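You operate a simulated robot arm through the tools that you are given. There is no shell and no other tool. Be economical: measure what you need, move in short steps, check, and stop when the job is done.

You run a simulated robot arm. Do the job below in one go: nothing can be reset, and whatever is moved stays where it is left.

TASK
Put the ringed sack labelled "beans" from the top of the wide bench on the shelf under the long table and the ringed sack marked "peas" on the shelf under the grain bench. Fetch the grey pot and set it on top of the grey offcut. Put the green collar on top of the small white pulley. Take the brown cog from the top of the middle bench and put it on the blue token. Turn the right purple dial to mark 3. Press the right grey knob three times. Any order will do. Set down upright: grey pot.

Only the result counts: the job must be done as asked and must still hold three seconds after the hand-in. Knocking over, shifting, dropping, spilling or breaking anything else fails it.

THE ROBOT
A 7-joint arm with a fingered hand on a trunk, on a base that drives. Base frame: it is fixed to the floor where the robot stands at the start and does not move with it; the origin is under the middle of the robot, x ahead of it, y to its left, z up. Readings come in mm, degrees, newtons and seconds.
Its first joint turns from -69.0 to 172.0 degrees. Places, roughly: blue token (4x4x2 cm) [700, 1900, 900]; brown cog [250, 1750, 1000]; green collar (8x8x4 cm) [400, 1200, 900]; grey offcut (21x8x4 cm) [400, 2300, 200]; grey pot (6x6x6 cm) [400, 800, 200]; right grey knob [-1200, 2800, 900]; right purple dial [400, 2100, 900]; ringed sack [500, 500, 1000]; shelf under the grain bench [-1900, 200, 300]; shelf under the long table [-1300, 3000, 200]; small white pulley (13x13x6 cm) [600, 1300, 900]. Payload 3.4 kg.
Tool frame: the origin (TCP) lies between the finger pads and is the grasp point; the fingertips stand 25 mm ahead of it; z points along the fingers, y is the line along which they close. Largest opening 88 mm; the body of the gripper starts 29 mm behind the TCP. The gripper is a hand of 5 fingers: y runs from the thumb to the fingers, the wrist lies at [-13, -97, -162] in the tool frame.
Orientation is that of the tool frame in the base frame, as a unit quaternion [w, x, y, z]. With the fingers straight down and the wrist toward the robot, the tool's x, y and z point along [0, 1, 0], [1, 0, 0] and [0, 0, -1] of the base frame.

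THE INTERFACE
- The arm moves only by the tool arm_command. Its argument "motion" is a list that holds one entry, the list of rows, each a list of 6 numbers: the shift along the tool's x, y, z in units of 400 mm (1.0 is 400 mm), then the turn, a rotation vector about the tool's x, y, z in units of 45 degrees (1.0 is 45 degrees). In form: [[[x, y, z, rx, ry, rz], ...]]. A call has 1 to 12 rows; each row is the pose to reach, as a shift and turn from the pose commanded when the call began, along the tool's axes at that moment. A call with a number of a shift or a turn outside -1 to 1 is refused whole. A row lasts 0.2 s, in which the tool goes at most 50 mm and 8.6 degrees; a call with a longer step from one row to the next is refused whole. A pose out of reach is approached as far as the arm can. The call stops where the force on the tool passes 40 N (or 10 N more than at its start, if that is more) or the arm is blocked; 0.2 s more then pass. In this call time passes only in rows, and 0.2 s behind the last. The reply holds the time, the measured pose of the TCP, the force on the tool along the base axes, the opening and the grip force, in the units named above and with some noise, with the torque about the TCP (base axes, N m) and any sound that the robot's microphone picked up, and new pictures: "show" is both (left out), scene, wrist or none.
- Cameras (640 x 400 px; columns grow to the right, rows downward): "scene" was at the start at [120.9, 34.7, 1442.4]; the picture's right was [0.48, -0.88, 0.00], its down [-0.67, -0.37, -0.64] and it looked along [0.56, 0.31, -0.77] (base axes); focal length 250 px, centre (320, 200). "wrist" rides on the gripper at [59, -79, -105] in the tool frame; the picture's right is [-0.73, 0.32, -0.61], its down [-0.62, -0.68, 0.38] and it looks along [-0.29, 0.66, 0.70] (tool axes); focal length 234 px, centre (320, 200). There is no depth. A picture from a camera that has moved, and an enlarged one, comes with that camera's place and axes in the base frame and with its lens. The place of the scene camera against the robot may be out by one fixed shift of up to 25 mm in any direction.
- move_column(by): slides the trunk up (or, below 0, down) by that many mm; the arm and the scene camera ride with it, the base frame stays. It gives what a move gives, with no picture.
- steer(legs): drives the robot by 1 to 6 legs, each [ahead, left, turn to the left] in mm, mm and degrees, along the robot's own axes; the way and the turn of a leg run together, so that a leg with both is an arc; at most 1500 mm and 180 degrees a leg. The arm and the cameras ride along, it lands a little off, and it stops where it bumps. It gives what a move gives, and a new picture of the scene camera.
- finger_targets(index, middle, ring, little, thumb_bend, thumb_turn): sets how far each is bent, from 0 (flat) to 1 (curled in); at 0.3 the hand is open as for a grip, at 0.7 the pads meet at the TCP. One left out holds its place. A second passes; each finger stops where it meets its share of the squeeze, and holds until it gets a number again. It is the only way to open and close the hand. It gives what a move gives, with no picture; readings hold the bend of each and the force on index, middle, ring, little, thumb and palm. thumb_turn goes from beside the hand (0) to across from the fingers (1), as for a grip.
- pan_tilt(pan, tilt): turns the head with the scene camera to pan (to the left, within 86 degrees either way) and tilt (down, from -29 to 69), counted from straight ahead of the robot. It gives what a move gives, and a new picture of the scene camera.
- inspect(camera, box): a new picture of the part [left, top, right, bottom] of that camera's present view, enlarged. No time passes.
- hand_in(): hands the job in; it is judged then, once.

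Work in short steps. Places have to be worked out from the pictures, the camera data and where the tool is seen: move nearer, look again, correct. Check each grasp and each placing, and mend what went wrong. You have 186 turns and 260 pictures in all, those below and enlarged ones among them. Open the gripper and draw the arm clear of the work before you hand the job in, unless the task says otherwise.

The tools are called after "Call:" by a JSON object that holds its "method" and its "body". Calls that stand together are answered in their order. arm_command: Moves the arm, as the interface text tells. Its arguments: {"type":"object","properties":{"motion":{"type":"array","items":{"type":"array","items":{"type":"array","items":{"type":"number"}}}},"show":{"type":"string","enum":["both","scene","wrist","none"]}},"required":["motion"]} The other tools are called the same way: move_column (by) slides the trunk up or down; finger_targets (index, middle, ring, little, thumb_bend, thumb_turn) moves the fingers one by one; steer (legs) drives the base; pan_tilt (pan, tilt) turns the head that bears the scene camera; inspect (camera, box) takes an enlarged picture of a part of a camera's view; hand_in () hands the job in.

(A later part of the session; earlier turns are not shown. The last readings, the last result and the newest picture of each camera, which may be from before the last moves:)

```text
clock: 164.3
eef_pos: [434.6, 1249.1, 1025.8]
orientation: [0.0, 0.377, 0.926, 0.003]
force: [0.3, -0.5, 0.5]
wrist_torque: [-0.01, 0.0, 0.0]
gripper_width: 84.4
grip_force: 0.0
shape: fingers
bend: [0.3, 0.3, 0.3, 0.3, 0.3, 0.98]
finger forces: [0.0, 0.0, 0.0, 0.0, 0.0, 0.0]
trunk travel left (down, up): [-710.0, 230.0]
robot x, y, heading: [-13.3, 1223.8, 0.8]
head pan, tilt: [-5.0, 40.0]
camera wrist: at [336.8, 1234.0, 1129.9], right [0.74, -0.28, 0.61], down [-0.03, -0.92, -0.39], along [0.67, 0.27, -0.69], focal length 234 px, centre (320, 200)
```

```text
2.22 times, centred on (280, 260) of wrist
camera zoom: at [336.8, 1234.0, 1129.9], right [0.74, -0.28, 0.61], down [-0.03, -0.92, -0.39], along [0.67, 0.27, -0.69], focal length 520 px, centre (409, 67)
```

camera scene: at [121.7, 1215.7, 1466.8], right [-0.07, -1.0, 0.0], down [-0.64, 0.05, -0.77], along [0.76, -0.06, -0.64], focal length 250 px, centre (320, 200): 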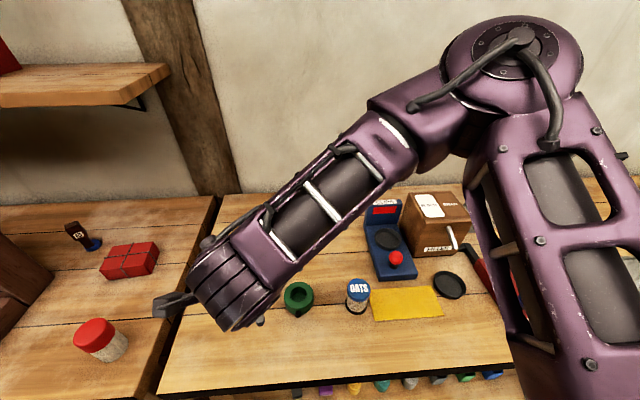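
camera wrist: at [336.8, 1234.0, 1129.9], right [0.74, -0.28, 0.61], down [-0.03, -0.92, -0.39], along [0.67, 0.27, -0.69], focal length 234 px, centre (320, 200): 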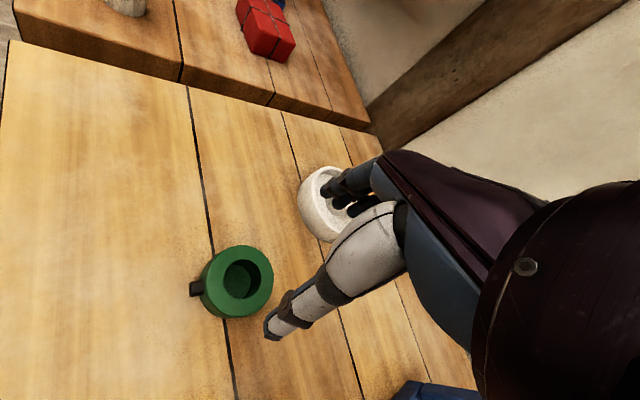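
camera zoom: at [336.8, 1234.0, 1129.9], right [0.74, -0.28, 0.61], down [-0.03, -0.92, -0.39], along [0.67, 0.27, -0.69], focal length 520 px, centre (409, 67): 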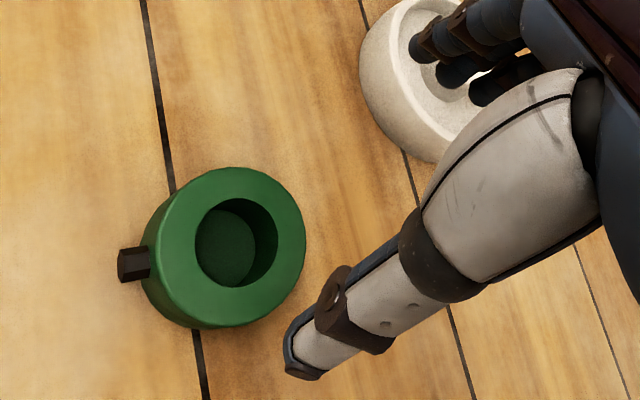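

Collar centre (436, 1246), top z≈885. I centre and descend to TCP z≈887.

Call:
{"method": "arm_command", "body": {"motion": [[[-0.007, -0.003, 0.1, 0, 0, 0], [-0.007, -0.003, 0.2, 0, 0, 0], [-0.007, -0.003, 0.28, 0, 0, 0], [-0.007, -0.003, 0.345, 0, 0, 0]]], "show": "wrist"}}

Call:
{"method": "inspect", "body": {"camera": "wrist", "box": [220, 150, 420, 330]}}

Call:
{"method": "inspect", "body": {"camera": "scene", "box": [230, 220, 410, 340]}}

```text
clock: 165.3
eef_pos: [433.7, 1249.1, 886.8]
orientation: [0.001, 0.377, 0.926, 0.003]
force: [-0.3, -0.1, -0.5]
wrist_torque: [0.01, 0.02, 0.03]
gripper_width: 84.4
grip_force: 0.1
shape: fingers
bend: [0.3, 0.3, 0.3, 0.3, 0.3, 0.98]
finger forces: [0.0, 0.1, 0.0, 0.0, 0.0, 0.1]
trunk travel left (down, up): [-710.0, 230.0]
robot x, y, heading: [-17.5, 1228.9, 0.8]
head pan, tilt: [-5.0, 40.0]
camera wrist: at [336.7, 1232.7, 991.9], right [0.74, -0.28, 0.61], down [-0.03, -0.92, -0.39], along [0.67, 0.27, -0.69], focal length 234 px, centre (320, 200)
```

wrist: 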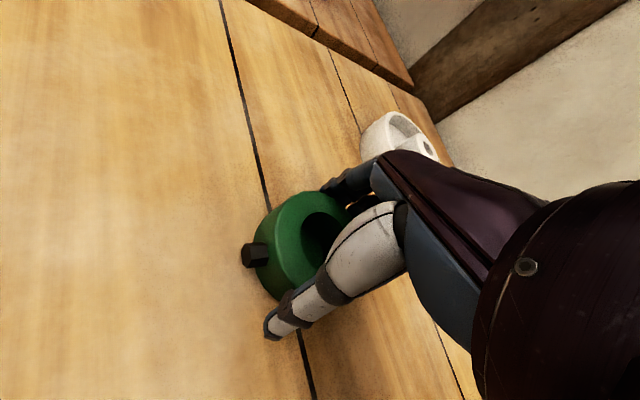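

```text
2.22 times, centred on (320, 240) of wrist
camera zoom: at [336.7, 1232.7, 991.9], right [0.74, -0.28, 0.61], down [-0.03, -0.92, -0.39], along [0.67, 0.27, -0.69], focal length 520 px, centre (320, 111)
```

zoom: 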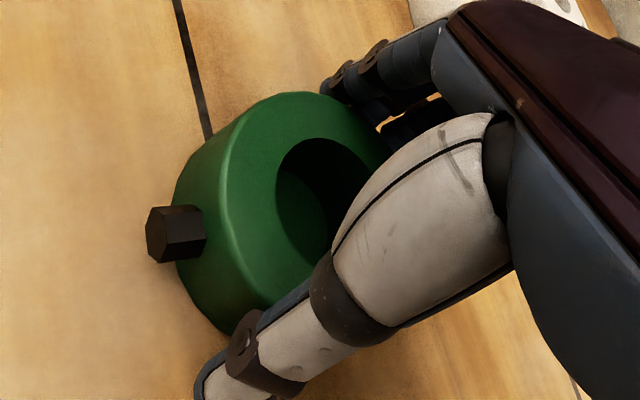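

```text
3.33 times, centred on (320, 280) of scene
camera zoom: at [122.2, 1217.8, 1466.8], right [-0.07, -1.0, 0.0], down [-0.64, 0.05, -0.77], along [0.76, -0.06, -0.64], focal length 832 px, centre (320, -67)
```

zoom: 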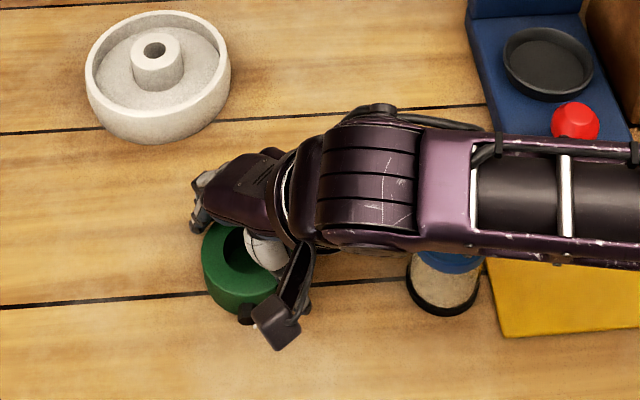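

The collar sits between thumb and fingers. I close gently.

Call:
{"method": "finger_targets", "body": {"index": 0.55, "middle": 0.55, "ring": 0.55, "little": 0.55, "thumb_bend": 0.55}}

Call:
{"method": "inspect", "body": {"camera": "wrist", "box": [220, 150, 420, 330]}}

Call:
{"method": "arm_command", "body": {"motion": [[[0, 0, -0.05, 0, 0, 0]]], "show": "wrist"}}

```text
clock: 166.3
eef_pos: [433.8, 1249.1, 888.9]
orientation: [0.001, 0.378, 0.926, 0.003]
force: [0.8, 1.6, 3.9]
wrist_torque: [0.15, -0.22, 0.02]
gripper_width: 64.4
grip_force: 16.1
shape: fingers
bend: [0.42, 0.46, 0.5, 0.55, 0.39, 0.95]
finger forces: [8.3, 6.4, 2.7, 0.1, 15.6, 0.0]
trunk travel left (down, up): [-710.0, 230.0]
robot x, y, heading: [-16.4, 1222.4, 1.0]
head pan, tilt: [-5.0, 40.0]
```

```text
2.22 times, centred on (320, 240) of wrist
camera zoom: at [336.6, 1233.0, 992.5], right [0.74, -0.28, 0.61], down [-0.03, -0.92, -0.39], along [0.67, 0.27, -0.69], focal length 520 px, centre (320, 111)
```

zoom: 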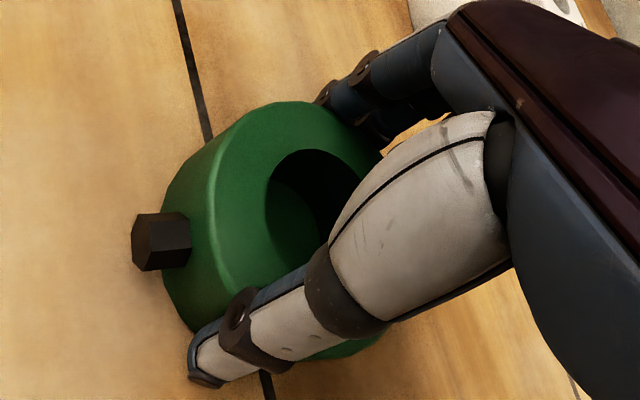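

```text
clock: 166.7
eef_pos: [435.2, 1246.4, 906.7]
orientation: [-0.001, 0.378, 0.926, 0.003]
force: [0.2, 0.5, -1.5]
wrist_torque: [0.02, -0.01, -0.02]
gripper_width: 64.6
grip_force: 15.6
shape: fingers
bend: [0.43, 0.47, 0.51, 0.55, 0.39, 0.95]
finger forces: [7.6, 5.7, 2.4, 0.1, 16.8, 0.0]
trunk travel left (down, up): [-710.0, 230.0]
robot x, y, heading: [-14.0, 1226.9, 0.8]
head pan, tilt: [-5.0, 40.0]
camera wrist: at [337.4, 1232.0, 1012.0], right [0.74, -0.28, 0.61], down [-0.03, -0.92, -0.39], along [0.67, 0.27, -0.69], focal length 234 px, centre (320, 200)
```

wrist: 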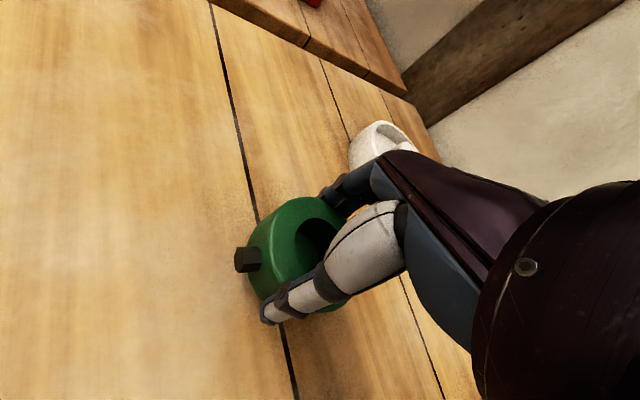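

Collar held. I raise 110 mm, drive 35 mm ahead, and look at the pulley.

Call:
{"method": "arm_command", "body": {"motion": [[[0, 0, -0.1, 0, 0, 0], [0, 0, -0.2, 0, 0, 0], [0, 0, -0.28, 0, 0, 0]]], "show": "wrist"}}

Call:
{"method": "steer", "body": {"legs": [[35, 0, 0]]}}

Call:
{"method": "arm_command", "body": {"motion": [[[-0.07, 0.09, 0, 0, 0, 0], [-0.1, 0.19, 0, 0, 0, 0], [-0.1, 0.25, 0, 0, 0, 0]]], "show": "both"}}

```text
clock: 167.5
eef_pos: [437.3, 1248.9, 1017.4]
orientation: [0.002, 0.377, 0.926, 0.002]
force: [0.7, 0.0, -1.9]
wrist_torque: [0.0, 0.0, -0.01]
gripper_width: 64.7
grip_force: 16.0
shape: fingers
bend: [0.43, 0.47, 0.51, 0.55, 0.39, 0.95]
finger forces: [7.6, 5.7, 2.4, 0.0, 16.9, 0.0]
trunk travel left (down, up): [-710.0, 230.0]
robot x, y, heading: [-11.1, 1227.2, 0.8]
head pan, tilt: [-5.0, 40.0]
camera wrist: at [339.4, 1232.3, 1122.3], right [0.74, -0.28, 0.61], down [-0.03, -0.92, -0.39], along [0.67, 0.27, -0.69], focal length 234 px, centre (320, 200)
```

wrist: 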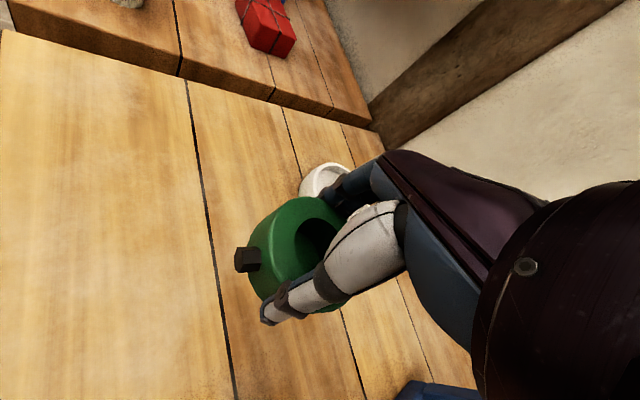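

```text
clock: 168.4
eef_pos: [471.7, 1248.0, 1017.0]
orientation: [0.001, 0.378, 0.926, 0.004]
force: [0.6, -0.5, -2.7]
wrist_torque: [-0.01, 0.0, 0.02]
gripper_width: 64.9
grip_force: 15.9
shape: fingers
bend: [0.43, 0.47, 0.51, 0.55, 0.39, 0.95]
finger forces: [7.6, 5.7, 2.4, 0.1, 17.0, 0.1]
trunk travel left (down, up): [-710.0, 230.0]
robot x, y, heading: [17.0, 1223.8, 0.9]
head pan, tilt: [-5.0, 40.0]
camera scene: at [156.1, 1218.3, 1466.8], right [-0.07, -1.0, 0.0], down [-0.64, 0.05, -0.77], along [0.76, -0.06, -0.64], focal length 250 px, centre (320, 200)
```

scene: 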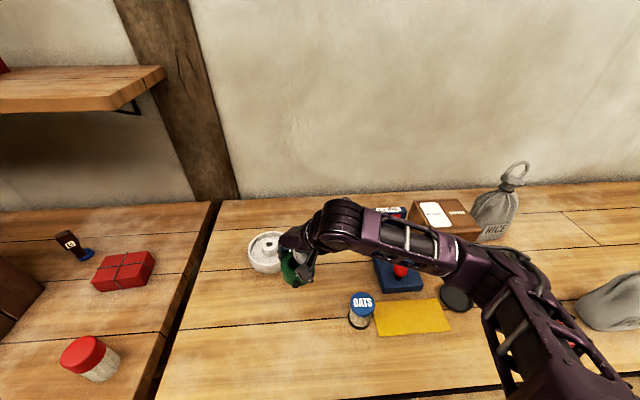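

```text
clock: 169.2
eef_pos: [572.7, 1293.5, 1020.3]
orientation: [0.0, 0.378, 0.926, 0.002]
force: [0.5, -0.6, -0.7]
wrist_torque: [0.05, 0.02, 0.02]
gripper_width: 64.7
grip_force: 16.0
shape: fingers
bend: [0.43, 0.47, 0.51, 0.55, 0.39, 0.95]
finger forces: [7.5, 5.6, 2.4, 0.0, 16.6, 0.1]
trunk travel left (down, up): [-710.0, 230.0]
robot x, y, heading: [17.2, 1226.7, 0.9]
head pan, tilt: [-5.0, 40.0]
camera scene: at [156.8, 1218.9, 1466.8], right [-0.07, -1.0, 0.0], down [-0.64, 0.05, -0.77], along [0.76, -0.06, -0.64], focal length 250 px, centre (320, 200)
camera wrist: at [474.8, 1277.7, 1125.2], right [0.74, -0.28, 0.61], down [-0.03, -0.92, -0.39], along [0.67, 0.27, -0.69], focal length 234 px, centre (320, 200)
```

scene: 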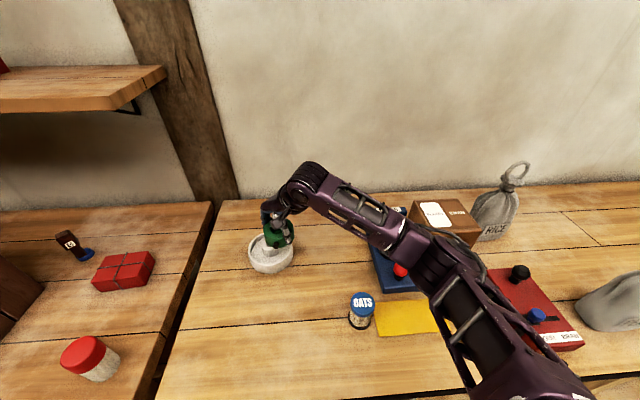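
wrist: 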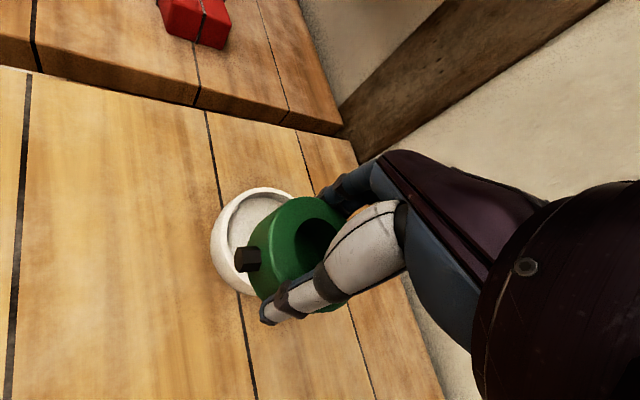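

The held collar hides the hub. I shift the hand right/forward to see the pulley unobstructed and triangulate its hub.

Call:
{"method": "arm_command", "body": {"motion": [[[-0.1, -0.02, 0, 0, 0, 0], [-0.185, -0.046, 0, 0, 0, 0]]], "show": "wrist"}}

Call:
{"method": "inspect", "body": {"camera": "wrist", "box": [120, 120, 300, 280]}}

Call:
{"method": "inspect", "body": {"camera": "scene", "box": [220, 180, 340, 290]}}

```text
clock: 169.8
eef_pos: [614.3, 1226.3, 1018.9]
orientation: [0.0, 0.378, 0.926, 0.004]
force: [-0.4, -0.3, -1.5]
wrist_torque: [0.0, -0.02, 0.03]
gripper_width: 64.4
grip_force: 15.9
shape: fingers
bend: [0.43, 0.47, 0.51, 0.55, 0.39, 0.95]
finger forces: [7.6, 5.7, 2.4, 0.0, 16.6, 0.0]
trunk travel left (down, up): [-710.0, 230.0]
robot x, y, heading: [20.1, 1223.2, 0.9]
head pan, tilt: [-5.0, 40.0]
camera wrist: at [516.3, 1210.3, 1124.3], right [0.74, -0.28, 0.61], down [-0.03, -0.92, -0.39], along [0.67, 0.27, -0.69], focal length 234 px, centre (320, 200)
```

wrist: 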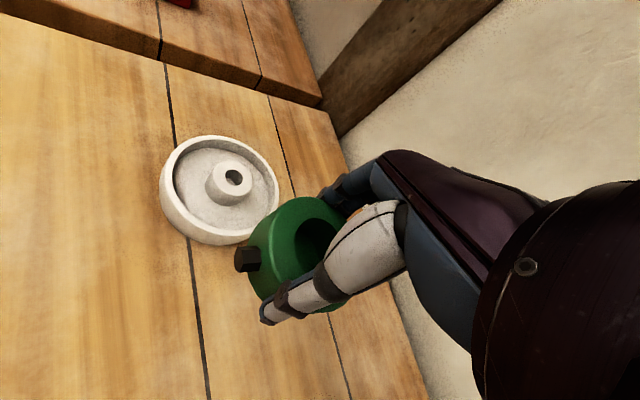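

```text
2.50 times, centred on (210, 200) of wrist
camera zoom: at [516.3, 1210.3, 1124.3], right [0.74, -0.28, 0.61], down [-0.03, -0.92, -0.39], along [0.67, 0.27, -0.69], focal length 585 px, centre (595, 200)
```

zoom: 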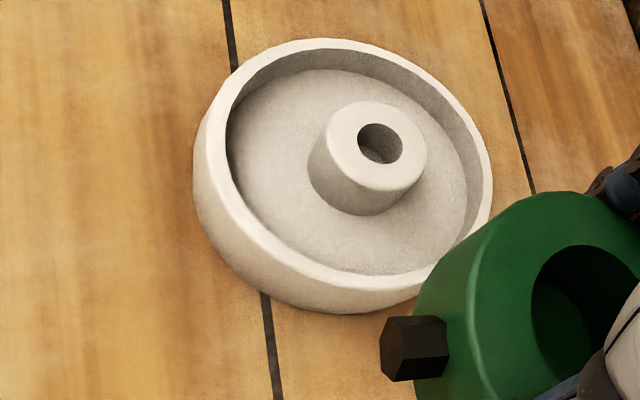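

```text
3.64 times, centred on (280, 235) of scene
camera zoom: at [156.8, 1217.2, 1466.8], right [-0.07, -1.0, 0.0], down [-0.64, 0.05, -0.77], along [0.76, -0.06, -0.64], focal length 907 px, centre (466, 73)
```

zoom: 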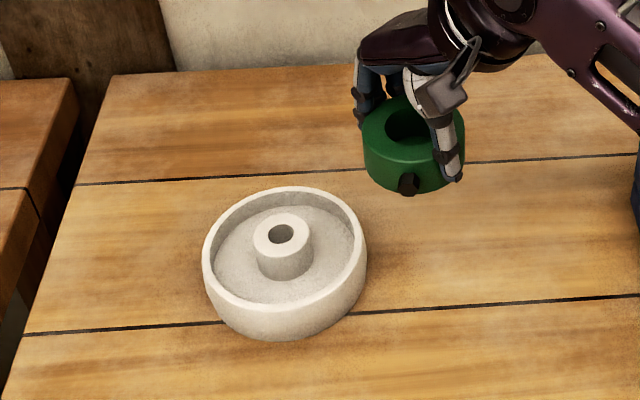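

Hub: centre (615, 1324), top z≈904, ~42 mm wide, so the collar will rest on it. I move over with the collar centred and lower to just above contact.

Call:
{"method": "arm_command", "body": {"motion": [[[0.06, 0.07, 0, 0, 0, 0], [0.12, 0.13, 0, 0, 0, 0], [0.17, 0.187, 0, 0, 0, 0], [0.17, 0.187, 0.08, 0, 0, 0], [0.17, 0.187, 0.15, 0, 0, 0]]], "show": "both"}}

Call:
{"method": "inspect", "body": {"camera": "scene", "box": [220, 180, 340, 290]}}

Call:
{"method": "inspect", "body": {"camera": "wrist", "box": [180, 150, 380, 330]}}

```text
clock: 171.0
eef_pos: [615.5, 1331.1, 957.0]
orientation: [0.001, 0.378, 0.926, 0.003]
force: [-0.7, 0.0, -1.8]
wrist_torque: [0.0, 0.0, -0.01]
gripper_width: 64.2
grip_force: 16.0
shape: fingers
bend: [0.44, 0.48, 0.51, 0.55, 0.39, 0.95]
finger forces: [7.5, 5.5, 2.4, 0.0, 16.6, 0.0]
trunk travel left (down, up): [-710.0, 230.0]
robot x, y, heading: [19.8, 1225.0, 0.6]
head pan, tilt: [-5.0, 40.0]
camera scene: at [157.1, 1218.9, 1466.8], right [-0.07, -1.0, 0.0], down [-0.64, 0.05, -0.77], along [0.76, -0.06, -0.64], focal length 250 px, centre (320, 200)
camera wrist: at [517.4, 1315.4, 1062.9], right [0.74, -0.28, 0.61], down [-0.03, -0.92, -0.39], along [0.67, 0.27, -0.69], focal length 234 px, centre (320, 200)
```

scene: 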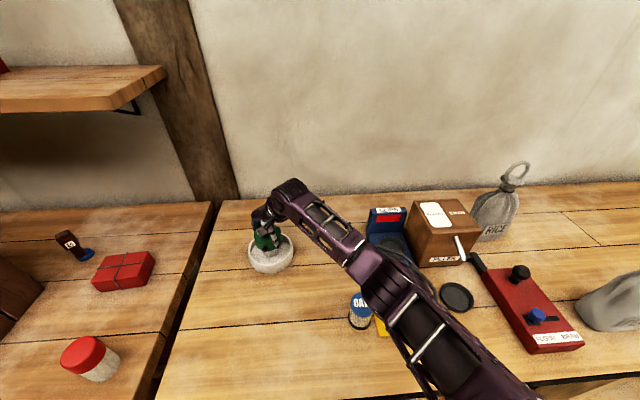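
wrist: 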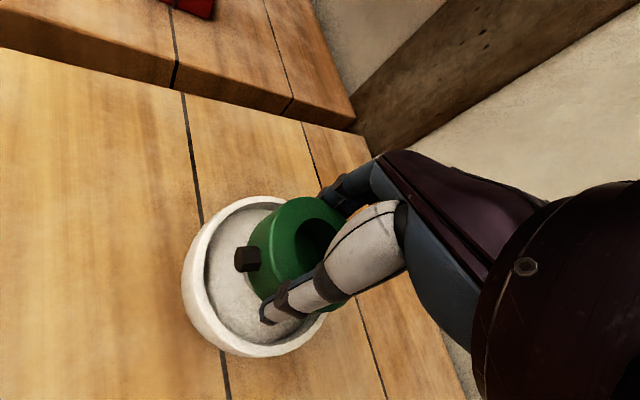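

```text
3.64 times, centred on (280, 235) of scene
camera zoom: at [157.1, 1218.9, 1466.8], right [-0.07, -1.0, 0.0], down [-0.64, 0.05, -0.77], along [0.76, -0.06, -0.64], focal length 907 px, centre (466, 73)
```

zoom: 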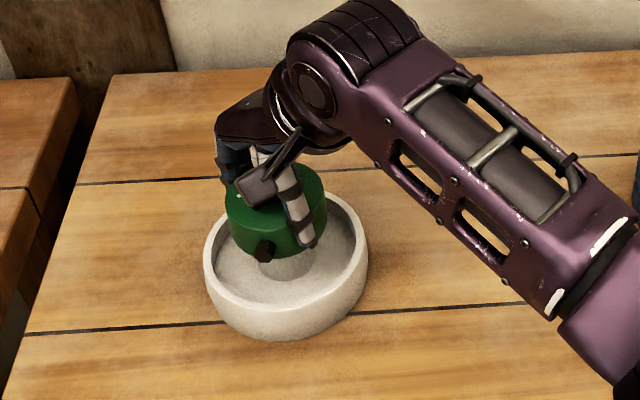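

```text
2.22 times, centred on (280, 240) of wrist
camera zoom: at [517.4, 1315.4, 1062.9], right [0.74, -0.28, 0.61], down [-0.03, -0.92, -0.39], along [0.67, 0.27, -0.69], focal length 520 px, centre (409, 111)
```

zoom: 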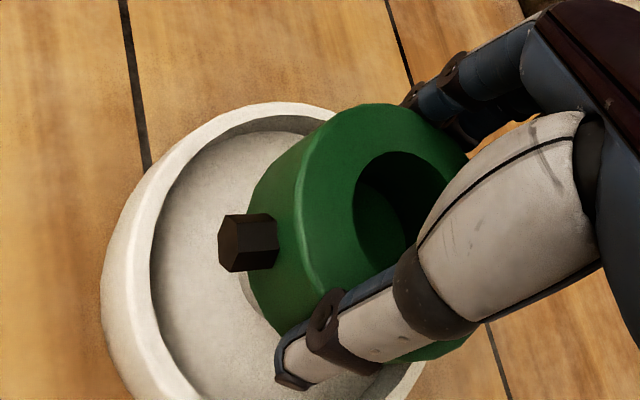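

Collar centre ≈(611, 1329) vs hub (615, 1324). I correct by (+4,-5) and lower to contact.

Call:
{"method": "arm_command", "body": {"motion": [[[-0.016, -0.002, 0, 0, 0, 0], [-0.016, -0.002, 0.012, 0, 0, 0], [-0.016, -0.002, 0.024, 0, 0, 0]]], "show": "none"}}

Call:
{"method": "inspect", "body": {"camera": "scene", "box": [220, 180, 340, 290]}}

```text
clock: 171.8
eef_pos: [618.0, 1323.9, 948.6]
orientation: [0.0, 0.378, 0.926, 0.004]
force: [-0.7, 0.0, -1.9]
wrist_torque: [0.02, 0.0, -0.02]
gripper_width: 64.6
grip_force: 16.0
shape: fingers
bend: [0.44, 0.48, 0.51, 0.55, 0.39, 0.95]
finger forces: [7.5, 5.6, 2.4, 0.0, 16.6, 0.0]
trunk travel left (down, up): [-710.0, 230.0]
robot x, y, heading: [18.2, 1229.1, 0.7]
head pan, tilt: [-5.0, 40.0]
```

```text
3.64 times, centred on (280, 235) of scene
camera zoom: at [157.0, 1218.2, 1466.8], right [-0.07, -1.0, 0.0], down [-0.64, 0.05, -0.77], along [0.76, -0.06, -0.64], focal length 907 px, centre (466, 73)
```

zoom: 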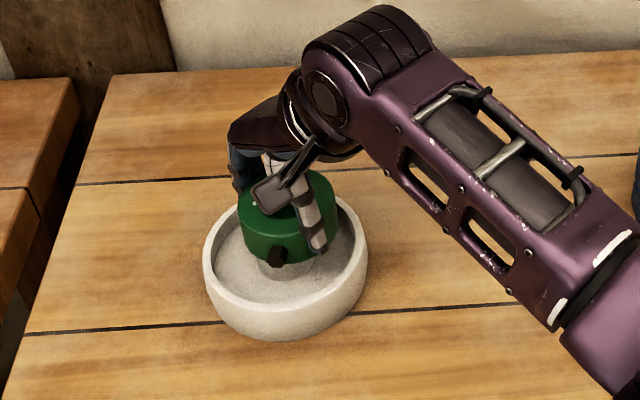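

Good alignment. Lower a few mm more to contact.

Call:
{"method": "arm_command", "body": {"motion": [[[0.004, 0.003, 0.01, 0, 0, 0], [0.004, 0.003, 0.018, 0, 0, 0]]], "show": "none"}}

Call:
{"method": "arm_command", "body": {"motion": [[[0, 0, 0.008, 0, 0, 0]]], "show": "none"}}

Call:
{"method": "inspect", "body": {"camera": "scene", "box": [220, 180, 340, 290]}}

```text
clock: 172.4
eef_pos: [616.4, 1326.4, 940.4]
orientation: [0.001, 0.377, 0.926, 0.003]
force: [0.5, 0.1, -0.4]
wrist_torque: [0.03, -0.02, 0.0]
gripper_width: 64.5
grip_force: 16.9
shape: fingers
bend: [0.44, 0.48, 0.51, 0.55, 0.39, 0.95]
finger forces: [7.6, 5.5, 2.5, 0.0, 16.8, 0.0]
trunk travel left (down, up): [-710.0, 230.0]
robot x, y, heading: [19.8, 1224.2, 0.9]
head pan, tilt: [-5.0, 40.0]
```

```text
clock: 172.8
eef_pos: [616.1, 1325.8, 939.6]
orientation: [0.003, 0.378, 0.926, 0.006]
force: [1.5, -0.2, 9.1]
wrist_torque: [0.05, -0.18, 0.02]
gripper_width: 64.4
grip_force: 17.8
shape: fingers
bend: [0.43, 0.47, 0.51, 0.55, 0.39, 0.95]
finger forces: [7.7, 5.9, 3.0, 0.0, 18.1, 0.0]
trunk travel left (down, up): [-710.0, 230.0]
robot x, y, heading: [17.1, 1227.0, 0.7]
head pan, tilt: [-5.0, 40.0]
```

```text
3.64 times, centred on (280, 235) of scene
camera zoom: at [155.1, 1217.8, 1467.1], right [-0.07, -1.0, 0.0], down [-0.64, 0.05, -0.77], along [0.76, -0.06, -0.64], focal length 907 px, centre (466, 73)
```

zoom: 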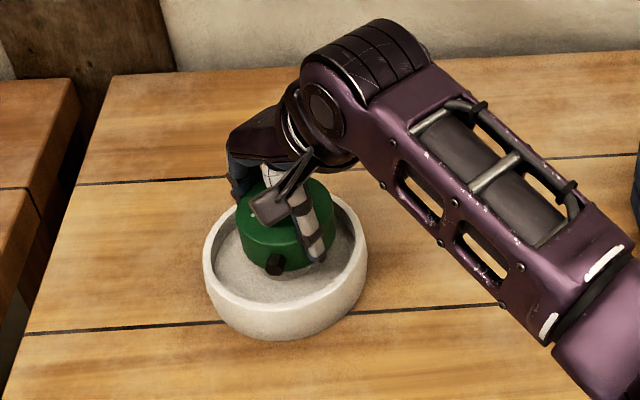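

Contact. Unload slightly and open.

Call:
{"method": "arm_command", "body": {"motion": [[[0, 0, -0.008, 0, 0, 0]]], "show": "none"}}

Call:
{"method": "finger_targets", "body": {"index": 0.3, "middle": 0.3, "ring": 0.3, "little": 0.3, "thumb_bend": 0.25}}

Call:
{"method": "inspect", "body": {"camera": "scene", "box": [220, 180, 340, 290]}}

Call:
{"method": "inspect", "body": {"camera": "wrist", "box": [180, 150, 380, 330]}}

```text
clock: 173.2
eef_pos: [616.7, 1324.9, 940.3]
orientation: [0.001, 0.378, 0.926, 0.003]
force: [2.4, 0.5, 4.3]
wrist_torque: [0.11, -0.18, -0.02]
gripper_width: 64.3
grip_force: 17.1
shape: fingers
bend: [0.43, 0.47, 0.51, 0.55, 0.4, 0.95]
finger forces: [8.2, 6.3, 3.3, 0.0, 16.4, 0.0]
trunk travel left (down, up): [-710.0, 230.0]
robot x, y, heading: [21.0, 1227.6, 0.9]
head pan, tilt: [-5.0, 40.0]
```

```text
clock: 174.2
eef_pos: [615.7, 1324.8, 940.0]
orientation: [0.002, 0.378, 0.926, 0.003]
force: [0.2, 0.5, 0.2]
wrist_torque: [0.02, 0.0, 0.0]
gripper_width: 88.2
grip_force: 0.0
shape: fingers
bend: [0.3, 0.3, 0.3, 0.3, 0.25, 0.97]
finger forces: [0.0, 0.0, 0.1, 0.0, 0.1, 0.1]
trunk travel left (down, up): [-710.0, 230.0]
robot x, y, heading: [17.6, 1224.7, 0.8]
head pan, tilt: [-5.0, 40.0]
```

```text
3.64 times, centred on (280, 235) of scene
camera zoom: at [156.5, 1218.2, 1466.8], right [-0.07, -1.0, 0.0], down [-0.64, 0.05, -0.77], along [0.76, -0.06, -0.64], focal length 907 px, centre (466, 73)
```

zoom: 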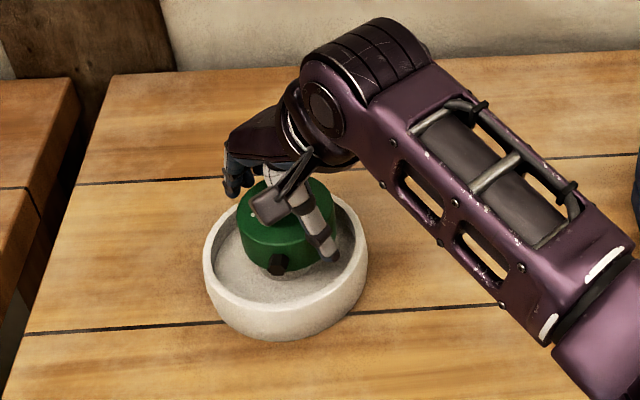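

```text
2.22 times, centred on (280, 240) of wrist
camera zoom: at [518.5, 1310.1, 1044.7], right [0.74, -0.28, 0.61], down [-0.03, -0.92, -0.39], along [0.67, 0.27, -0.69], focal length 520 px, centre (409, 111)
```

zoom: 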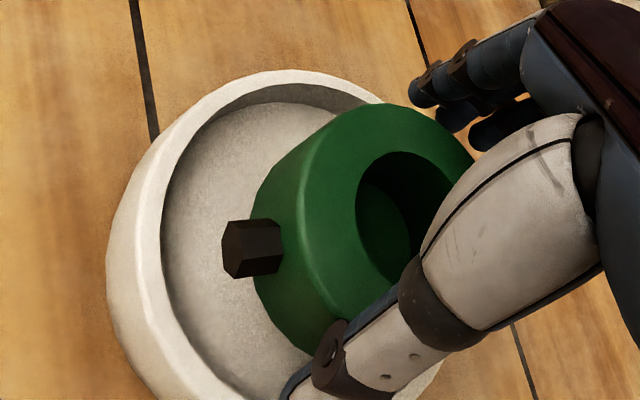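

Collar is released, resting level on the hub. I rise straight up and retreat, then check.

Call:
{"method": "arm_command", "body": {"motion": [[[0, 0, -0.05, 0, 0, 0], [0, 0, -0.15, 0, 0, 0], [0, 0, -0.27, 0, 0, 0], [-0.02, -0.1, -0.3, 0, 0, 0], [0.03, -0.2, -0.3, 0, 0, 0], [0.1, -0.3, -0.3, 0, 0, 0], [0.15, -0.4, -0.3, 0, 0, 0]]], "show": "wrist"}}

Call:
{"method": "inspect", "body": {"camera": "scene", "box": [220, 180, 340, 290]}}

```text
clock: 175.8
eef_pos: [461.1, 1250.3, 1060.1]
orientation: [0.001, 0.378, 0.926, 0.004]
force: [-0.8, -0.1, 0.3]
wrist_torque: [0.0, 0.0, 0.0]
gripper_width: 88.2
grip_force: 0.1
shape: fingers
bend: [0.3, 0.3, 0.3, 0.3, 0.25, 0.97]
finger forces: [0.0, 0.1, 0.0, 0.1, 0.0, 0.1]
trunk travel left (down, up): [-710.0, 230.0]
robot x, y, heading: [17.6, 1224.9, 0.9]
head pan, tilt: [-5.0, 40.0]
camera wrist: at [364.1, 1233.9, 1164.7], right [0.74, -0.28, 0.61], down [-0.03, -0.92, -0.39], along [0.67, 0.27, -0.69], focal length 234 px, centre (320, 200)
```

wrist: 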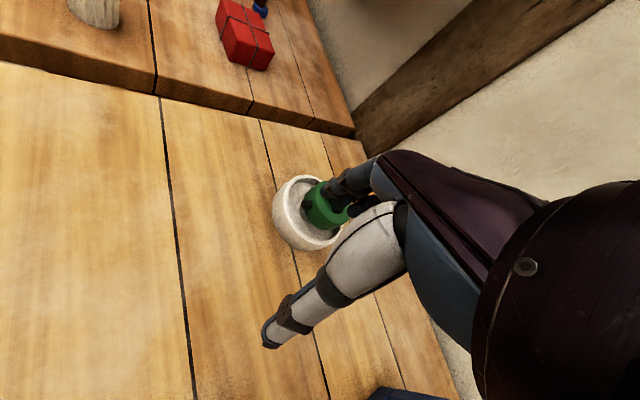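

```text
3.64 times, centred on (280, 235) of scene
camera zoom: at [155.0, 1216.6, 1466.9], right [-0.08, -1.0, 0.0], down [-0.64, 0.05, -0.77], along [0.76, -0.06, -0.64], focal length 907 px, centre (466, 73)
```

zoom: 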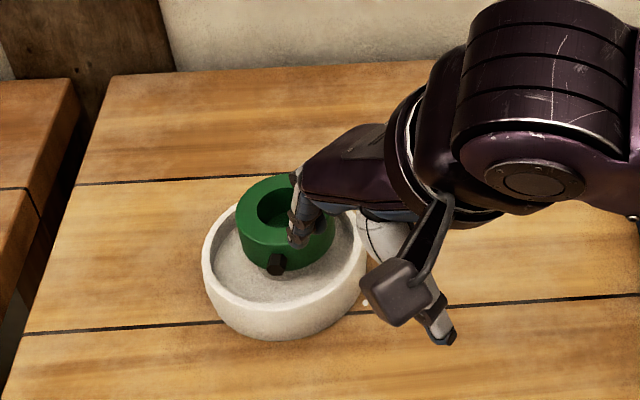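

Collar is stable. Next, the grey pot: back off, slide to y≈800, restore the hand orientation and retract.

Call:
{"method": "steer", "body": {"legs": [[-380, 0, 0], [0, -400, 0]]}}

Call:
{"method": "arm_command", "body": {"motion": [[[0, 0, 0, 0, 0, 0.18], [0, 0, 0, 0, 0, 0.36], [0, 0, 0, 0, 0, 0.54], [0, 0, 0, 0, 0, 0.72], [0, 0, 0, 0, 0, 0.9], [0, 0, 0, 0, 0, 0.98]]], "show": "none"}}

Call:
{"method": "move_column", "body": {"by": -400}}

Call:
{"method": "move_column", "body": {"by": -310}}

Call:
{"method": "pan_tilt", "body": {"pan": 0, "tilt": 35}}

```text
clock: 180.2
eef_pos: [89.5, 852.1, 1060.9]
orientation: [0.002, 0.382, 0.924, 0.004]
force: [0.6, 0.2, 0.6]
wrist_torque: [0.02, -0.01, -0.01]
gripper_width: 87.8
grip_force: 0.1
shape: fingers
bend: [0.3, 0.3, 0.3, 0.3, 0.25, 0.98]
finger forces: [0.0, 0.1, 0.1, 0.0, 0.0, 0.1]
trunk travel left (down, up): [-710.0, 230.0]
robot x, y, heading: [-357.0, 830.4, 0.0]
head pan, tilt: [-5.0, 40.0]
camera scene: at [-217.6, 822.6, 1466.8], right [-0.09, -1.0, 0.0], down [-0.64, 0.05, -0.77], along [0.76, -0.06, -0.64], focal length 250 px, centre (320, 200)
```

scene: 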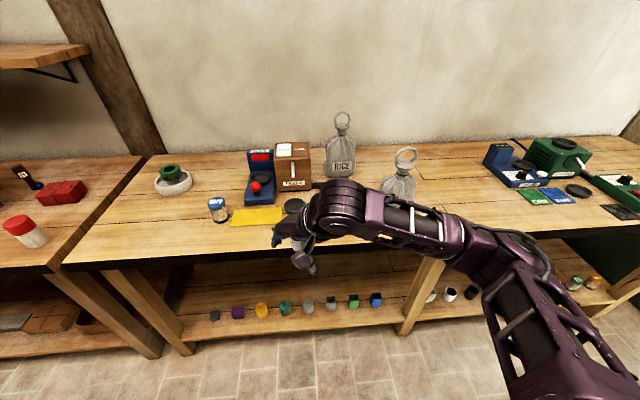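

```text
clock: 181.6
eef_pos: [89.0, 851.7, 1059.6]
orientation: [0.0, 0.701, 0.713, 0.004]
force: [-0.5, 0.5, -0.3]
wrist_torque: [0.02, -0.04, 0.0]
gripper_width: 87.9
grip_force: 0.0
shape: fingers
bend: [0.3, 0.3, 0.3, 0.3, 0.25, 0.98]
finger forces: [0.1, 0.0, 0.0, 0.0, 0.0, 0.0]
trunk travel left (down, up): [-710.0, 230.0]
robot x, y, heading: [-354.6, 832.3, 0.0]
head pan, tilt: [-5.0, 40.0]
```

```text
clock: 185.4
eef_pos: [88.0, 851.1, 660.1]
orientation: [0.0, 0.701, 0.714, 0.003]
force: [-0.2, -1.1, -1.3]
wrist_torque: [-0.02, 0.02, 0.0]
gripper_width: 88.0
grip_force: 0.1
shape: fingers
bend: [0.3, 0.3, 0.3, 0.3, 0.25, 0.98]
finger forces: [0.1, 0.0, 0.0, 0.0, 0.1, 0.0]
trunk travel left (down, up): [-310.0, 630.0]
robot x, y, heading: [-359.2, 830.8, 0.0]
head pan, tilt: [-5.0, 40.0]
```

```text
clock: 188.5
eef_pos: [87.9, 852.4, 349.6]
orientation: [-0.001, 0.701, 0.713, 0.003]
force: [0.2, 1.0, 0.3]
wrist_torque: [0.0, -0.02, 0.0]
gripper_width: 88.2
grip_force: 0.1
shape: fingers
bend: [0.3, 0.3, 0.3, 0.3, 0.25, 0.98]
finger forces: [0.0, 0.1, 0.0, 0.0, 0.1, 0.0]
trunk travel left (down, up): [0.0, 940.0]
robot x, y, heading: [-357.5, 832.4, 0.1]
head pan, tilt: [-5.0, 40.0]
```

```text
clock: 189.2
eef_pos: [89.4, 852.8, 349.7]
orientation: [0.0, 0.701, 0.713, 0.004]
force: [0.6, 0.0, -0.3]
wrist_torque: [0.0, -0.02, 0.01]
gripper_width: 88.2
grip_force: 0.1
shape: fingers
bend: [0.3, 0.3, 0.3, 0.3, 0.25, 0.98]
finger forces: [0.1, 0.0, 0.0, 0.1, 0.1, 0.0]
trunk travel left (down, up): [0.0, 940.0]
robot x, y, heading: [-356.8, 832.7, 0.0]
head pan, tilt: [0.0, 35.0]
camera scene: at [-214.3, 830.3, 764.3], right [0.0, -1.0, 0.0], down [-0.57, 0.0, -0.82], along [0.82, 0.0, -0.57], focal length 250 px, centre (320, 200)
```

scene: 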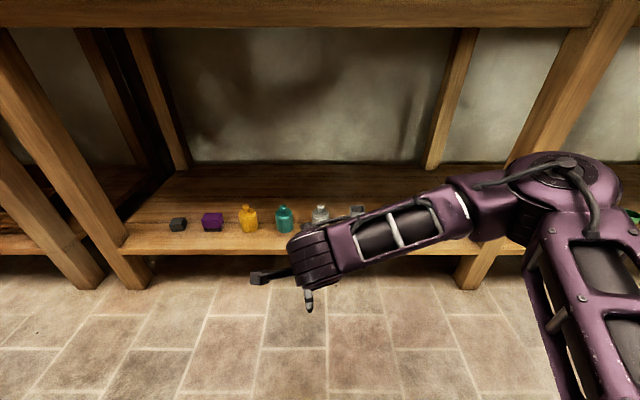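

Good view of the shelf row. I take a wrist view from here, moving the hand toward the pot's column.

Call:
{"method": "arm_command", "body": {"motion": [[[-0.05, 0.05, 0, 0, 0, 0], [-0.08, 0.13, 0, 0, 0, 0]]], "show": "wrist"}}

Call:
{"method": "inspect", "body": {"camera": "wrist", "box": [200, 60, 420, 260]}}

```text
clock: 189.8
eef_pos: [142.5, 819.0, 348.1]
orientation: [0.0, 0.701, 0.714, 0.003]
force: [-0.3, -0.1, -0.3]
wrist_torque: [0.01, 0.01, 0.04]
gripper_width: 88.0
grip_force: 0.0
shape: fingers
bend: [0.3, 0.3, 0.3, 0.3, 0.25, 0.98]
finger forces: [0.0, 0.0, 0.1, 0.1, 0.0, 0.0]
trunk travel left (down, up): [0.0, 940.0]
robot x, y, heading: [-354.4, 828.2, 0.0]
head pan, tilt: [0.0, 35.0]
camera wrist: at [61.1, 876.5, 453.5], right [0.33, -0.72, 0.61], down [-0.67, -0.63, -0.39], along [0.67, -0.28, -0.69], focal length 234 px, centre (320, 200)
```

wrist: 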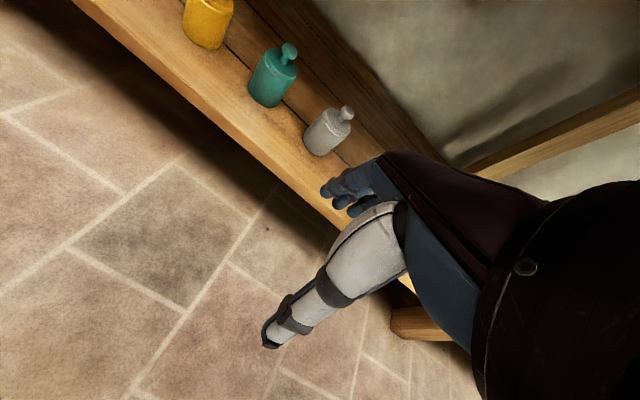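

```text
2.00 times, centred on (310, 160) of wrist
camera zoom: at [61.1, 876.5, 453.5], right [0.33, -0.72, 0.61], down [-0.67, -0.63, -0.39], along [0.67, -0.28, -0.69], focal length 468 px, centre (340, 280)
```

zoom: 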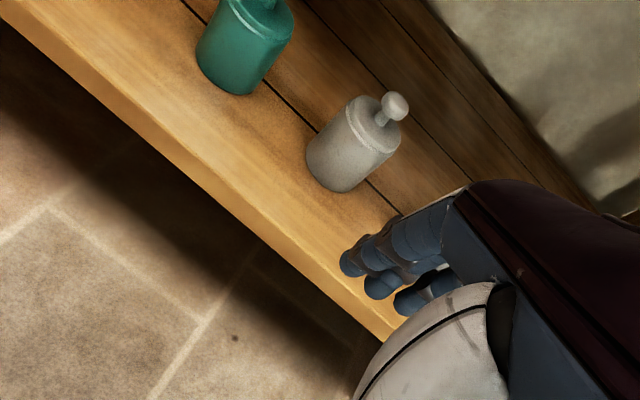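

I drive in 190 mm (hand passes under the bench edge, well above pots) for a second triangulating view.

Call:
{"method": "steer", "body": {"legs": [[190, 0, 0]]}}

Call:
{"method": "arm_command", "body": {"motion": [[[0, 0, 0, 0, 0, 0]]], "show": "wrist"}}

Call:
{"method": "inspect", "body": {"camera": "wrist", "box": [180, 120, 380, 300]}}

```text
clock: 191.3
eef_pos: [333.4, 817.4, 348.1]
orientation: [0.0, 0.703, 0.711, 0.003]
force: [0.3, 1.1, -0.3]
wrist_torque: [0.01, -0.03, -0.04]
gripper_width: 88.0
grip_force: 0.0
shape: fingers
bend: [0.3, 0.3, 0.3, 0.3, 0.25, 0.98]
finger forces: [0.0, 0.0, 0.0, 0.1, 0.1, 0.0]
trunk travel left (down, up): [0.0, 940.0]
robot x, y, heading: [-161.8, 833.8, -0.2]
head pan, tilt: [0.0, 35.0]
camera scene: at [-22.6, 829.8, 764.4], right [0.0, -1.0, 0.0], down [-0.57, 0.0, -0.82], along [0.82, 0.0, -0.57], focal length 250 px, centre (320, 200)
```

scene: 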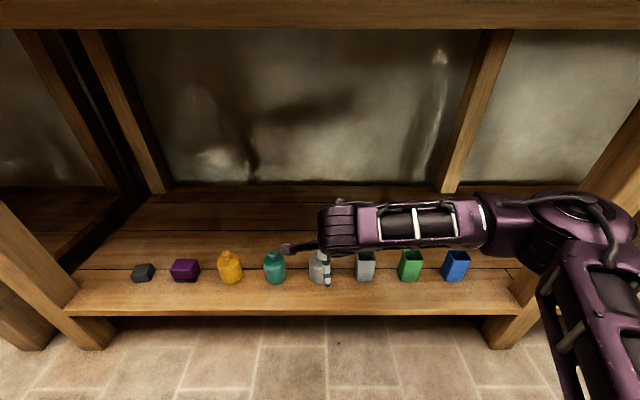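

```text
clock: 191.7
eef_pos: [332.0, 816.6, 348.3]
orientation: [-0.001, 0.703, 0.711, 0.003]
force: [-0.2, 0.0, -0.8]
wrist_torque: [0.01, -0.03, 0.01]
gripper_width: 88.1
grip_force: 0.0
shape: fingers
bend: [0.3, 0.3, 0.3, 0.3, 0.25, 0.98]
finger forces: [0.0, 0.0, 0.1, 0.0, 0.1, 0.0]
trunk travel left (down, up): [0.0, 940.0]
robot x, y, heading: [-164.4, 830.1, -0.1]
head pan, tilt: [0.0, 35.0]
camera wrist: at [252.7, 875.0, 453.5], right [0.33, -0.73, 0.6], down [-0.67, -0.63, -0.39], along [0.66, -0.28, -0.69], focal length 234 px, centre (320, 200)
```

wrist: 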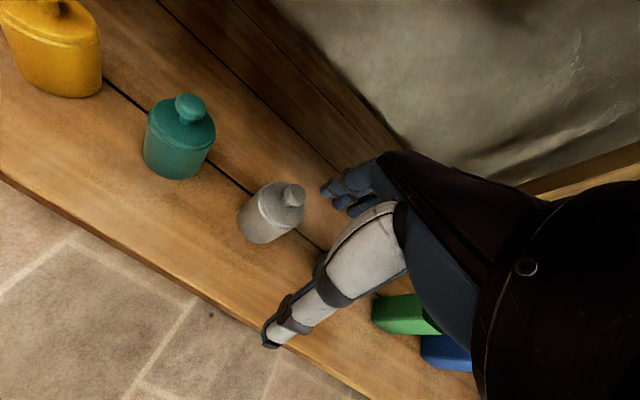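

```text
2.22 times, centred on (280, 210) of wrist
camera zoom: at [252.7, 875.0, 453.5], right [0.33, -0.73, 0.6], down [-0.67, -0.63, -0.39], along [0.66, -0.28, -0.69], focal length 520 px, centre (409, 178)
```

zoom: 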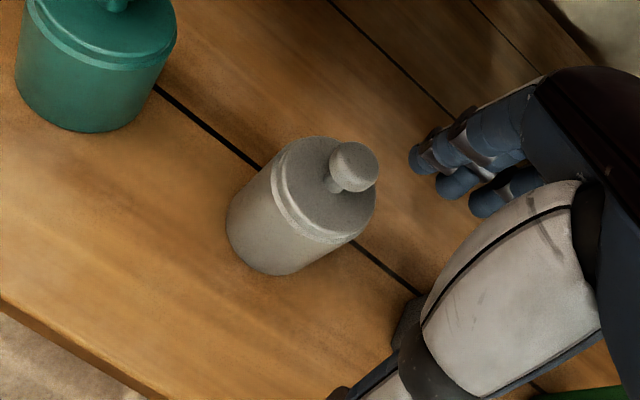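

Pot axis ≈(393, 834), lid top z≈265, knob top ≈295, shelf ≈205. I move above it and descend so the fingers hold the upper body (TCP≈270).

Call:
{"method": "arm_command", "body": {"motion": [[[0.02, 0.08, 0, 0, 0, 0], [0.041, 0.153, 0, 0, 0, 0]]], "show": "wrist"}}

Call:
{"method": "inspect", "body": {"camera": "wrist", "box": [180, 150, 380, 330]}}

```text
clock: 192.3
eef_pos: [394.2, 836.2, 350.1]
orientation: [-0.001, 0.703, 0.712, 0.002]
force: [0.0, -0.3, -0.3]
wrist_torque: [0.03, 0.04, 0.0]
gripper_width: 88.0
grip_force: 0.1
shape: fingers
bend: [0.3, 0.3, 0.3, 0.3, 0.25, 0.98]
finger forces: [0.1, 0.1, 0.0, 0.1, 0.1, 0.0]
trunk travel left (down, up): [0.0, 940.0]
robot x, y, heading: [-166.0, 832.3, -0.1]
head pan, tilt: [0.0, 35.0]
camera wrist: at [313.6, 893.5, 455.8], right [0.33, -0.72, 0.6], down [-0.67, -0.63, -0.39], along [0.66, -0.28, -0.69], focal length 234 px, centre (320, 200)
```

wrist: 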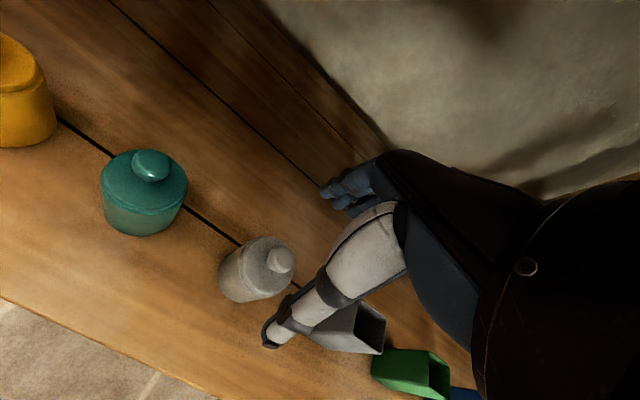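

```text
2.22 times, centred on (280, 240) of wrist
camera zoom: at [313.6, 893.5, 455.8], right [0.33, -0.72, 0.6], down [-0.67, -0.63, -0.39], along [0.66, -0.28, -0.69], focal length 520 px, centre (409, 111)
```

zoom: 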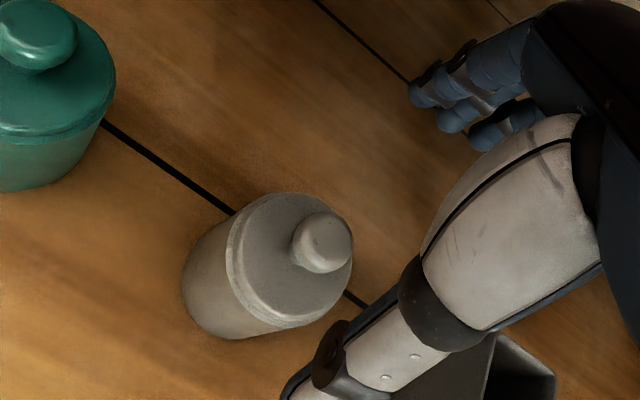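

Centred within 2 mm. Descend to z≈271.

Call:
{"method": "arm_command", "body": {"motion": [[[-0.005, 0, 0.08, 0, 0, 0], [-0.005, 0, 0.15, 0, 0, 0], [-0.005, 0, 0.197, 0, 0, 0]]], "show": "wrist"}}

Call:
{"method": "inspect", "body": {"camera": "wrist", "box": [220, 150, 420, 330]}}

Call:
{"method": "inspect", "body": {"camera": "scene", "box": [240, 190, 420, 310]}}

```text
clock: 193.1
eef_pos: [393.3, 832.2, 270.1]
orientation: [0.0, 0.703, 0.712, 0.003]
force: [0.0, -0.1, -0.6]
wrist_torque: [0.0, -0.03, 0.01]
gripper_width: 88.0
grip_force: 0.0
shape: fingers
bend: [0.3, 0.3, 0.3, 0.3, 0.25, 0.98]
finger forces: [0.1, 0.1, 0.1, 0.0, 0.0, 0.0]
trunk travel left (down, up): [0.0, 940.0]
robot x, y, heading: [-163.9, 835.0, 0.0]
head pan, tilt: [0.0, 35.0]
camera wrist: at [313.3, 890.2, 375.4], right [0.33, -0.72, 0.61], down [-0.67, -0.63, -0.39], along [0.66, -0.28, -0.69], focal length 234 px, centre (320, 200)
```

wrist: 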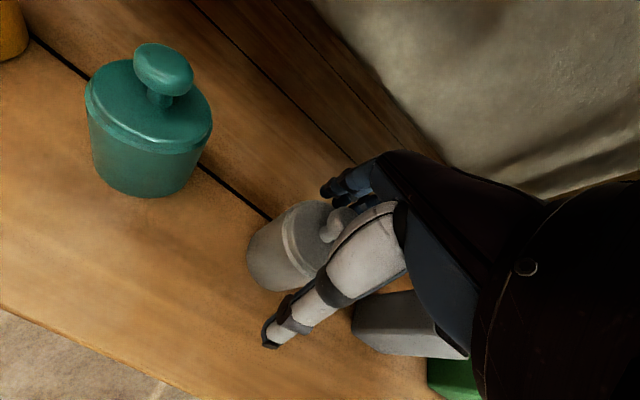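

```text
2.22 times, centred on (320, 240) of wrist
camera zoom: at [313.3, 890.2, 375.4], right [0.33, -0.72, 0.61], down [-0.67, -0.63, -0.39], along [0.66, -0.28, -0.69], focal length 520 px, centre (320, 111)
```

zoom: 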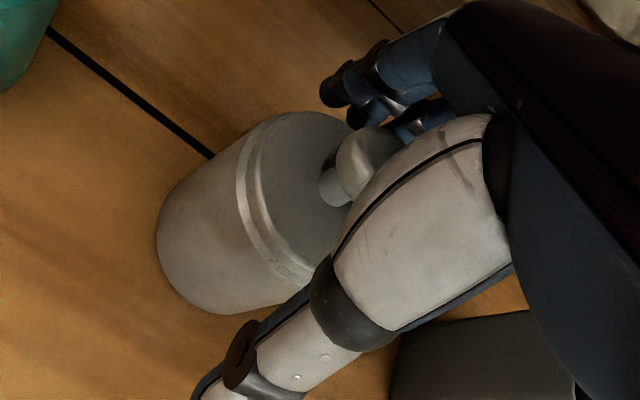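

```text
3.33 times, centred on (330, 250) of scene
camera zoom: at [-22.7, 829.8, 764.4], right [0.0, -1.0, 0.0], down [-0.57, 0.0, -0.82], along [0.82, 0.0, -0.57], focal length 832 px, centre (287, 33)
```

zoom: 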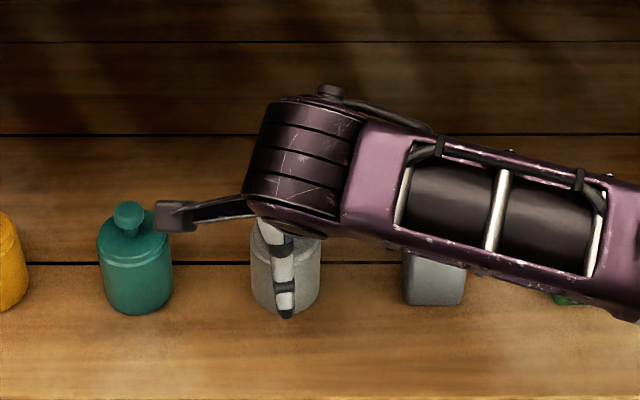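

Thumb and fingers straddle the pot. I close moderately.

Call:
{"method": "finger_targets", "body": {"index": 0.6, "middle": 0.6, "ring": 0.6, "little": 0.6, "thumb_bend": 0.6}}

Call:
{"method": "arm_command", "body": {"motion": [[[0, 0, -0.05, 0, 0, 0], [0, 0, -0.1, 0, 0, 0]]], "show": "wrist"}}

Call:
{"method": "inspect", "body": {"camera": "scene", "box": [240, 190, 420, 310]}}

```text
clock: 194.1
eef_pos: [393.9, 831.8, 270.2]
orientation: [0.0, 0.703, 0.712, 0.004]
force: [1.0, -0.3, 0.3]
wrist_torque: [-0.01, -0.11, 0.07]
gripper_width: 44.9
grip_force: 9.8
shape: fingers
bend: [0.52, 0.54, 0.6, 0.6, 0.48, 0.97]
finger forces: [5.2, 4.9, 0.2, 0.0, 9.5, 0.0]
trunk travel left (down, up): [0.0, 940.0]
robot x, y, heading: [-166.8, 834.2, 0.1]
head pan, tilt: [0.0, 35.0]
```

```text
clock: 194.7
eef_pos: [393.7, 830.2, 309.8]
orientation: [-0.001, 0.703, 0.711, 0.003]
force: [0.0, -0.3, -6.8]
wrist_torque: [0.05, 0.0, 0.02]
gripper_width: 45.1
grip_force: 9.0
shape: fingers
bend: [0.52, 0.54, 0.6, 0.6, 0.48, 0.96]
finger forces: [5.0, 4.2, 0.0, 0.1, 9.1, 0.0]
trunk travel left (down, up): [0.0, 940.0]
robot x, y, heading: [-163.8, 830.5, -0.1]
head pan, tilt: [0.0, 35.0]
camera wrist: at [313.0, 888.2, 415.0], right [0.33, -0.72, 0.6], down [-0.67, -0.63, -0.39], along [0.66, -0.28, -0.7], focal length 234 px, centre (320, 200)
```

wrist: 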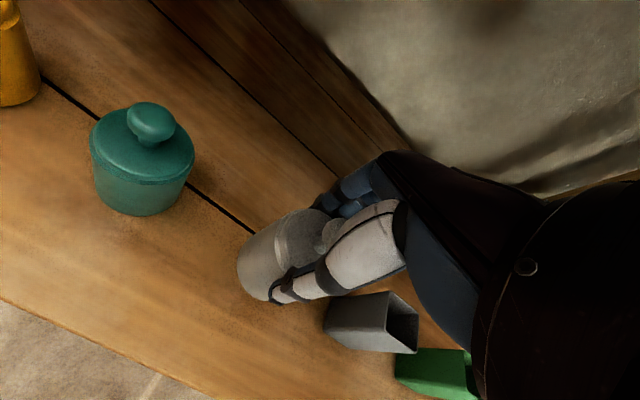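

```text
3.33 times, centred on (330, 250) of scene
camera zoom: at [-22.1, 829.8, 764.2], right [0.0, -1.0, 0.0], down [-0.57, 0.0, -0.82], along [0.82, 0.0, -0.57], focal length 832 px, centre (287, 33)
```

zoom: 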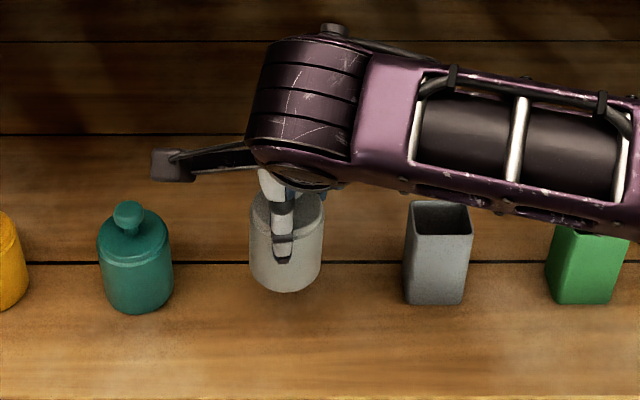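

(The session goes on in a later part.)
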